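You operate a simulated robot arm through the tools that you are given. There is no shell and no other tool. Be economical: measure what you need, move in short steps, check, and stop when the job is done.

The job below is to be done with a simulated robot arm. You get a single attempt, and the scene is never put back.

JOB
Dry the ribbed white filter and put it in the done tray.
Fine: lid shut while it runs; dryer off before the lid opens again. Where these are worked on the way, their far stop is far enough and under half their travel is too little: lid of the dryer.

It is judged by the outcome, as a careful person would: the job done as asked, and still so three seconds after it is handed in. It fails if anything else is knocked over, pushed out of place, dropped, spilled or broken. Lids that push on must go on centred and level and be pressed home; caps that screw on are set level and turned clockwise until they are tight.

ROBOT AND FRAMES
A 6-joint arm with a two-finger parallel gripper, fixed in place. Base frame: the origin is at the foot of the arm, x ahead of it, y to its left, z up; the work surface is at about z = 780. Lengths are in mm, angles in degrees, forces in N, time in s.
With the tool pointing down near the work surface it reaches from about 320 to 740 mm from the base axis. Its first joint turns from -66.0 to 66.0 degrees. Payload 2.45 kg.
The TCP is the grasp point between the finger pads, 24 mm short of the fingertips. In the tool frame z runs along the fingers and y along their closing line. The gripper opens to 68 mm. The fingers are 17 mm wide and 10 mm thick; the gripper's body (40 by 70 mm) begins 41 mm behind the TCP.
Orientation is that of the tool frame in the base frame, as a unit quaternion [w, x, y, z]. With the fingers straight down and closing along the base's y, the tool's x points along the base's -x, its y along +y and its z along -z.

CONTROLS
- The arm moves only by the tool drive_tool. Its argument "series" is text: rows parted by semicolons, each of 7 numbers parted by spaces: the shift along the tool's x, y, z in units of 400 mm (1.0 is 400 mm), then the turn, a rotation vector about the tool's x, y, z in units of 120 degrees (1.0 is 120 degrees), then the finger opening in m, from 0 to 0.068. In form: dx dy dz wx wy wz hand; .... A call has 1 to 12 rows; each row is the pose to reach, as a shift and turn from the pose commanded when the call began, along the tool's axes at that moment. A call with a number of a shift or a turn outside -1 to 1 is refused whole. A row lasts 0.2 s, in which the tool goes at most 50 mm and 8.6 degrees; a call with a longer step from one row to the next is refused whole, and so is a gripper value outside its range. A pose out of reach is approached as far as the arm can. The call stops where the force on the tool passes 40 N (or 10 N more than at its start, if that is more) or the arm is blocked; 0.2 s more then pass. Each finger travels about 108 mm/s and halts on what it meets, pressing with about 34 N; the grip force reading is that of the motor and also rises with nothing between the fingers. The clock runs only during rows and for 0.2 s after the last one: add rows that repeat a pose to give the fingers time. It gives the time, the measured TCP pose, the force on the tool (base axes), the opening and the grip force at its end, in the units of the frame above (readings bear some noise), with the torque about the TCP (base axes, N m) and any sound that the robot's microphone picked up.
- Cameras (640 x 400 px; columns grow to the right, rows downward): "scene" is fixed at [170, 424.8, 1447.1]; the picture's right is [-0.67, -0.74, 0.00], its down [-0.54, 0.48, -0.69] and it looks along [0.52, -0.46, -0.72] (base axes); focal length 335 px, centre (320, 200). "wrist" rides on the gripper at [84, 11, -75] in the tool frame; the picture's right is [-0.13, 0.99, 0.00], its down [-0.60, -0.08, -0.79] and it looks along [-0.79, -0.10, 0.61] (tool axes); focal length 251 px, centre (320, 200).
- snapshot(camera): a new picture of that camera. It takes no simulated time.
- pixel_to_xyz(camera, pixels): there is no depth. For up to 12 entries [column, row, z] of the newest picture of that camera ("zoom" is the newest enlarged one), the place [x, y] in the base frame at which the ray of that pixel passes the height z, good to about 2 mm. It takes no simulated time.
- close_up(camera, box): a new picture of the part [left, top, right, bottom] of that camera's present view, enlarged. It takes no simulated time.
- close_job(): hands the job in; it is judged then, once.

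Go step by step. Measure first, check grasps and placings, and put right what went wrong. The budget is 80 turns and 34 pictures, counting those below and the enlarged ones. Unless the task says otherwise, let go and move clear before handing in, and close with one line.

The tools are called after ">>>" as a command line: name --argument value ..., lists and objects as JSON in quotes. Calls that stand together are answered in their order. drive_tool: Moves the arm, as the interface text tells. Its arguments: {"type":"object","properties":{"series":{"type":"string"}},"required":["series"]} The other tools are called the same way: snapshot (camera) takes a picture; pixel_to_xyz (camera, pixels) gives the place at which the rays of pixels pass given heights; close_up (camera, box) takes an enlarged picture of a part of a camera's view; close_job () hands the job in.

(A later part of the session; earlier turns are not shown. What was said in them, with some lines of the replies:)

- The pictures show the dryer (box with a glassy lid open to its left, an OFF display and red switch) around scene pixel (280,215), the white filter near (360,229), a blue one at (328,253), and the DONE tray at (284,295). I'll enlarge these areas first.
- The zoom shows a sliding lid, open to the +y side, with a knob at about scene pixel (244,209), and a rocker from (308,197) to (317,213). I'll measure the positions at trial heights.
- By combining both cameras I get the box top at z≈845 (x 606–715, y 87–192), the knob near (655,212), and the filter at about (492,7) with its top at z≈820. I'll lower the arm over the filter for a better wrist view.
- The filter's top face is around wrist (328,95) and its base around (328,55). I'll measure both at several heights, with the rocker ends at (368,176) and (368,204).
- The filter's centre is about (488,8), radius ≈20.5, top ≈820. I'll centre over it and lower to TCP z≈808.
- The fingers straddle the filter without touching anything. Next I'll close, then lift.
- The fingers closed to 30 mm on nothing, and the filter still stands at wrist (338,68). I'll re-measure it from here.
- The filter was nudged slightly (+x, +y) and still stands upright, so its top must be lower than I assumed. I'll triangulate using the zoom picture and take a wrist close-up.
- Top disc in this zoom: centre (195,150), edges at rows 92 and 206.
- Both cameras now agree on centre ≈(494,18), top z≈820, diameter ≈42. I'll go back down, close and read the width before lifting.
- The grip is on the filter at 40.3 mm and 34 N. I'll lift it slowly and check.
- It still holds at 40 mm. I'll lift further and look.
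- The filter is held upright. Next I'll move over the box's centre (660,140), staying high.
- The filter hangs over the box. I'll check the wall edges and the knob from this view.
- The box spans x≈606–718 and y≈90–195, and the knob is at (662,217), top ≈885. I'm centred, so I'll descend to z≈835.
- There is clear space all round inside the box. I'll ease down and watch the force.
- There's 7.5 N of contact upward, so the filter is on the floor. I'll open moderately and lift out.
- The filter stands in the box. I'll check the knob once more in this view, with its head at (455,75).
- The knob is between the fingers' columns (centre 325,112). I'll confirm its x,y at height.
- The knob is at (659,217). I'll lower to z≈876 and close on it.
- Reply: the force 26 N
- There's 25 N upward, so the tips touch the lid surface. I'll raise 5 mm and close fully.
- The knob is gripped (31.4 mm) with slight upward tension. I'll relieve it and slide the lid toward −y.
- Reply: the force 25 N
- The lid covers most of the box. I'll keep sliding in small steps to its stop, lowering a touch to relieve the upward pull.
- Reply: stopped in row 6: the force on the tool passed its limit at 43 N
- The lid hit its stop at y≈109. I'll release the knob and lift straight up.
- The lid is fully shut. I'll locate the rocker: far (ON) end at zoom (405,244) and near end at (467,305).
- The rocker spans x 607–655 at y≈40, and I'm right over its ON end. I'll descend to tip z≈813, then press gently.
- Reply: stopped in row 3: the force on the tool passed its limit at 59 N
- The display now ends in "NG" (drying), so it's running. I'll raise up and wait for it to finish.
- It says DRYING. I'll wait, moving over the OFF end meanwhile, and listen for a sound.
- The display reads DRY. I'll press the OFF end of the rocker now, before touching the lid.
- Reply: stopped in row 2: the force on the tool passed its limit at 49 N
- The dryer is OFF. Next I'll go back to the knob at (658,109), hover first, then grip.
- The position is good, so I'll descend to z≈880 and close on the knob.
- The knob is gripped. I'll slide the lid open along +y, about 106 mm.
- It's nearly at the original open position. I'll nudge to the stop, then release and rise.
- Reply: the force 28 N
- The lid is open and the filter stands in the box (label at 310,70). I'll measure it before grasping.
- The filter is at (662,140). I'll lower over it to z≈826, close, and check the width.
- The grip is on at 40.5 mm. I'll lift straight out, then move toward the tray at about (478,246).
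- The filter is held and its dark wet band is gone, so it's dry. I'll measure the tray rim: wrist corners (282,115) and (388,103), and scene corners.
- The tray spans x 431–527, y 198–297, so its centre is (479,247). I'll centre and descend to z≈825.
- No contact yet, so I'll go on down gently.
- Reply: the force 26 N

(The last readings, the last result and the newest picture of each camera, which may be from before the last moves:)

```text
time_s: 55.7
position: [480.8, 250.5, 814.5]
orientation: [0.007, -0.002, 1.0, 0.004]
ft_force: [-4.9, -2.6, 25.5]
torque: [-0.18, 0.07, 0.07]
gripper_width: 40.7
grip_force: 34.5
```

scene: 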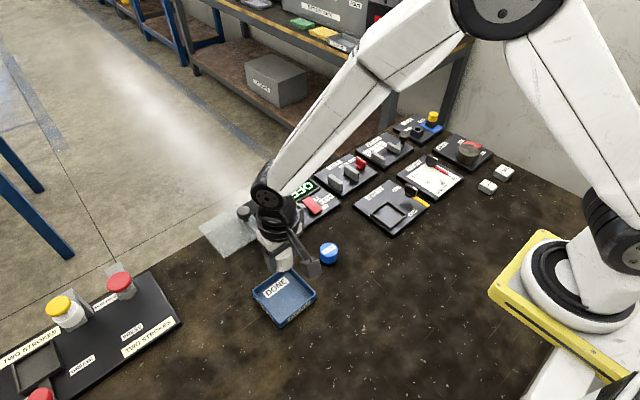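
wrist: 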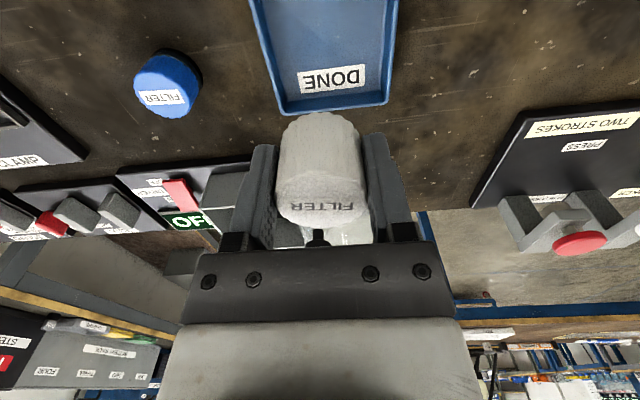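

Contact: 25 N upward. I'll ease up 1 mm, open, and lift clear.

>>> drive_tool --series "0 0 -0.003 0 0 0 0.03; 0 0 -0.004 0 0 0 0.042; 0 0 -0.004 0 0 0 0.056; 0 0 -0.004 0 0 0 0.056; 0 0 -0.06 0 0 0 0.056; 0 0 -0.15 0 0 0 0.056; 0 0 -0.25 0 0 0 0.056; 0.1 0 -0.3 0 0 0 0.056; 0.1 0 -0.3 0 0 0 0.056"

>>> snapshot --camera "scene"

>>> snapshot --camera "wrist"

```text
time_s: 57.7
position: [438.0, 248.2, 930.6]
orientation: [0.006, -0.002, 1.0, 0.003]
ft_force: [-0.8, -0.1, 0.1]
torque: [0.05, 0.02, -0.01]
gripper_width: 55.8
grip_force: 0.0
```

```text
3 pictures are left
```

scene: 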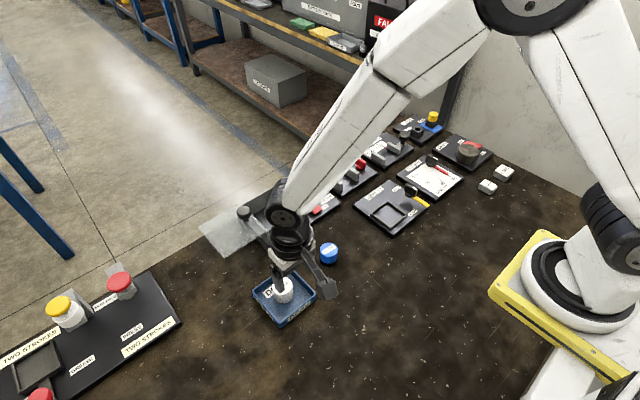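

```text
2 pictures are left
```

wrist: 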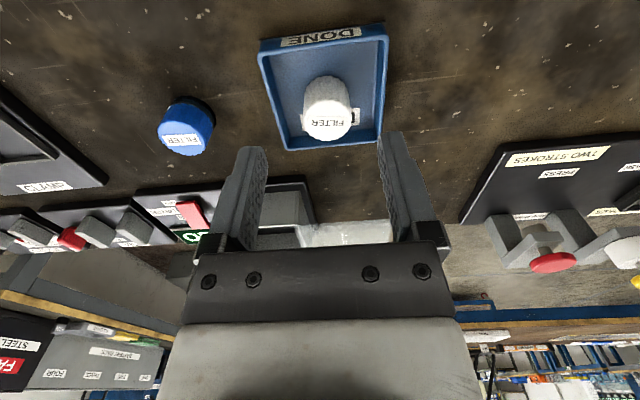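

The filter stands upright in the middle of the DONE tray (wrist 326,110), the gripper is clear, and nothing else has moved. I'm handing in.

>>> close_job

```text
The job is handed in.
```

The ribbed white filter is dried and standing upright in the done tray. The lid was shut while the dryer ran, and the dryer was off before I opened it again. My first grasp missed and nudged the filter about 10 mm on the table; nothing tipped, and nothing else was disturbed.
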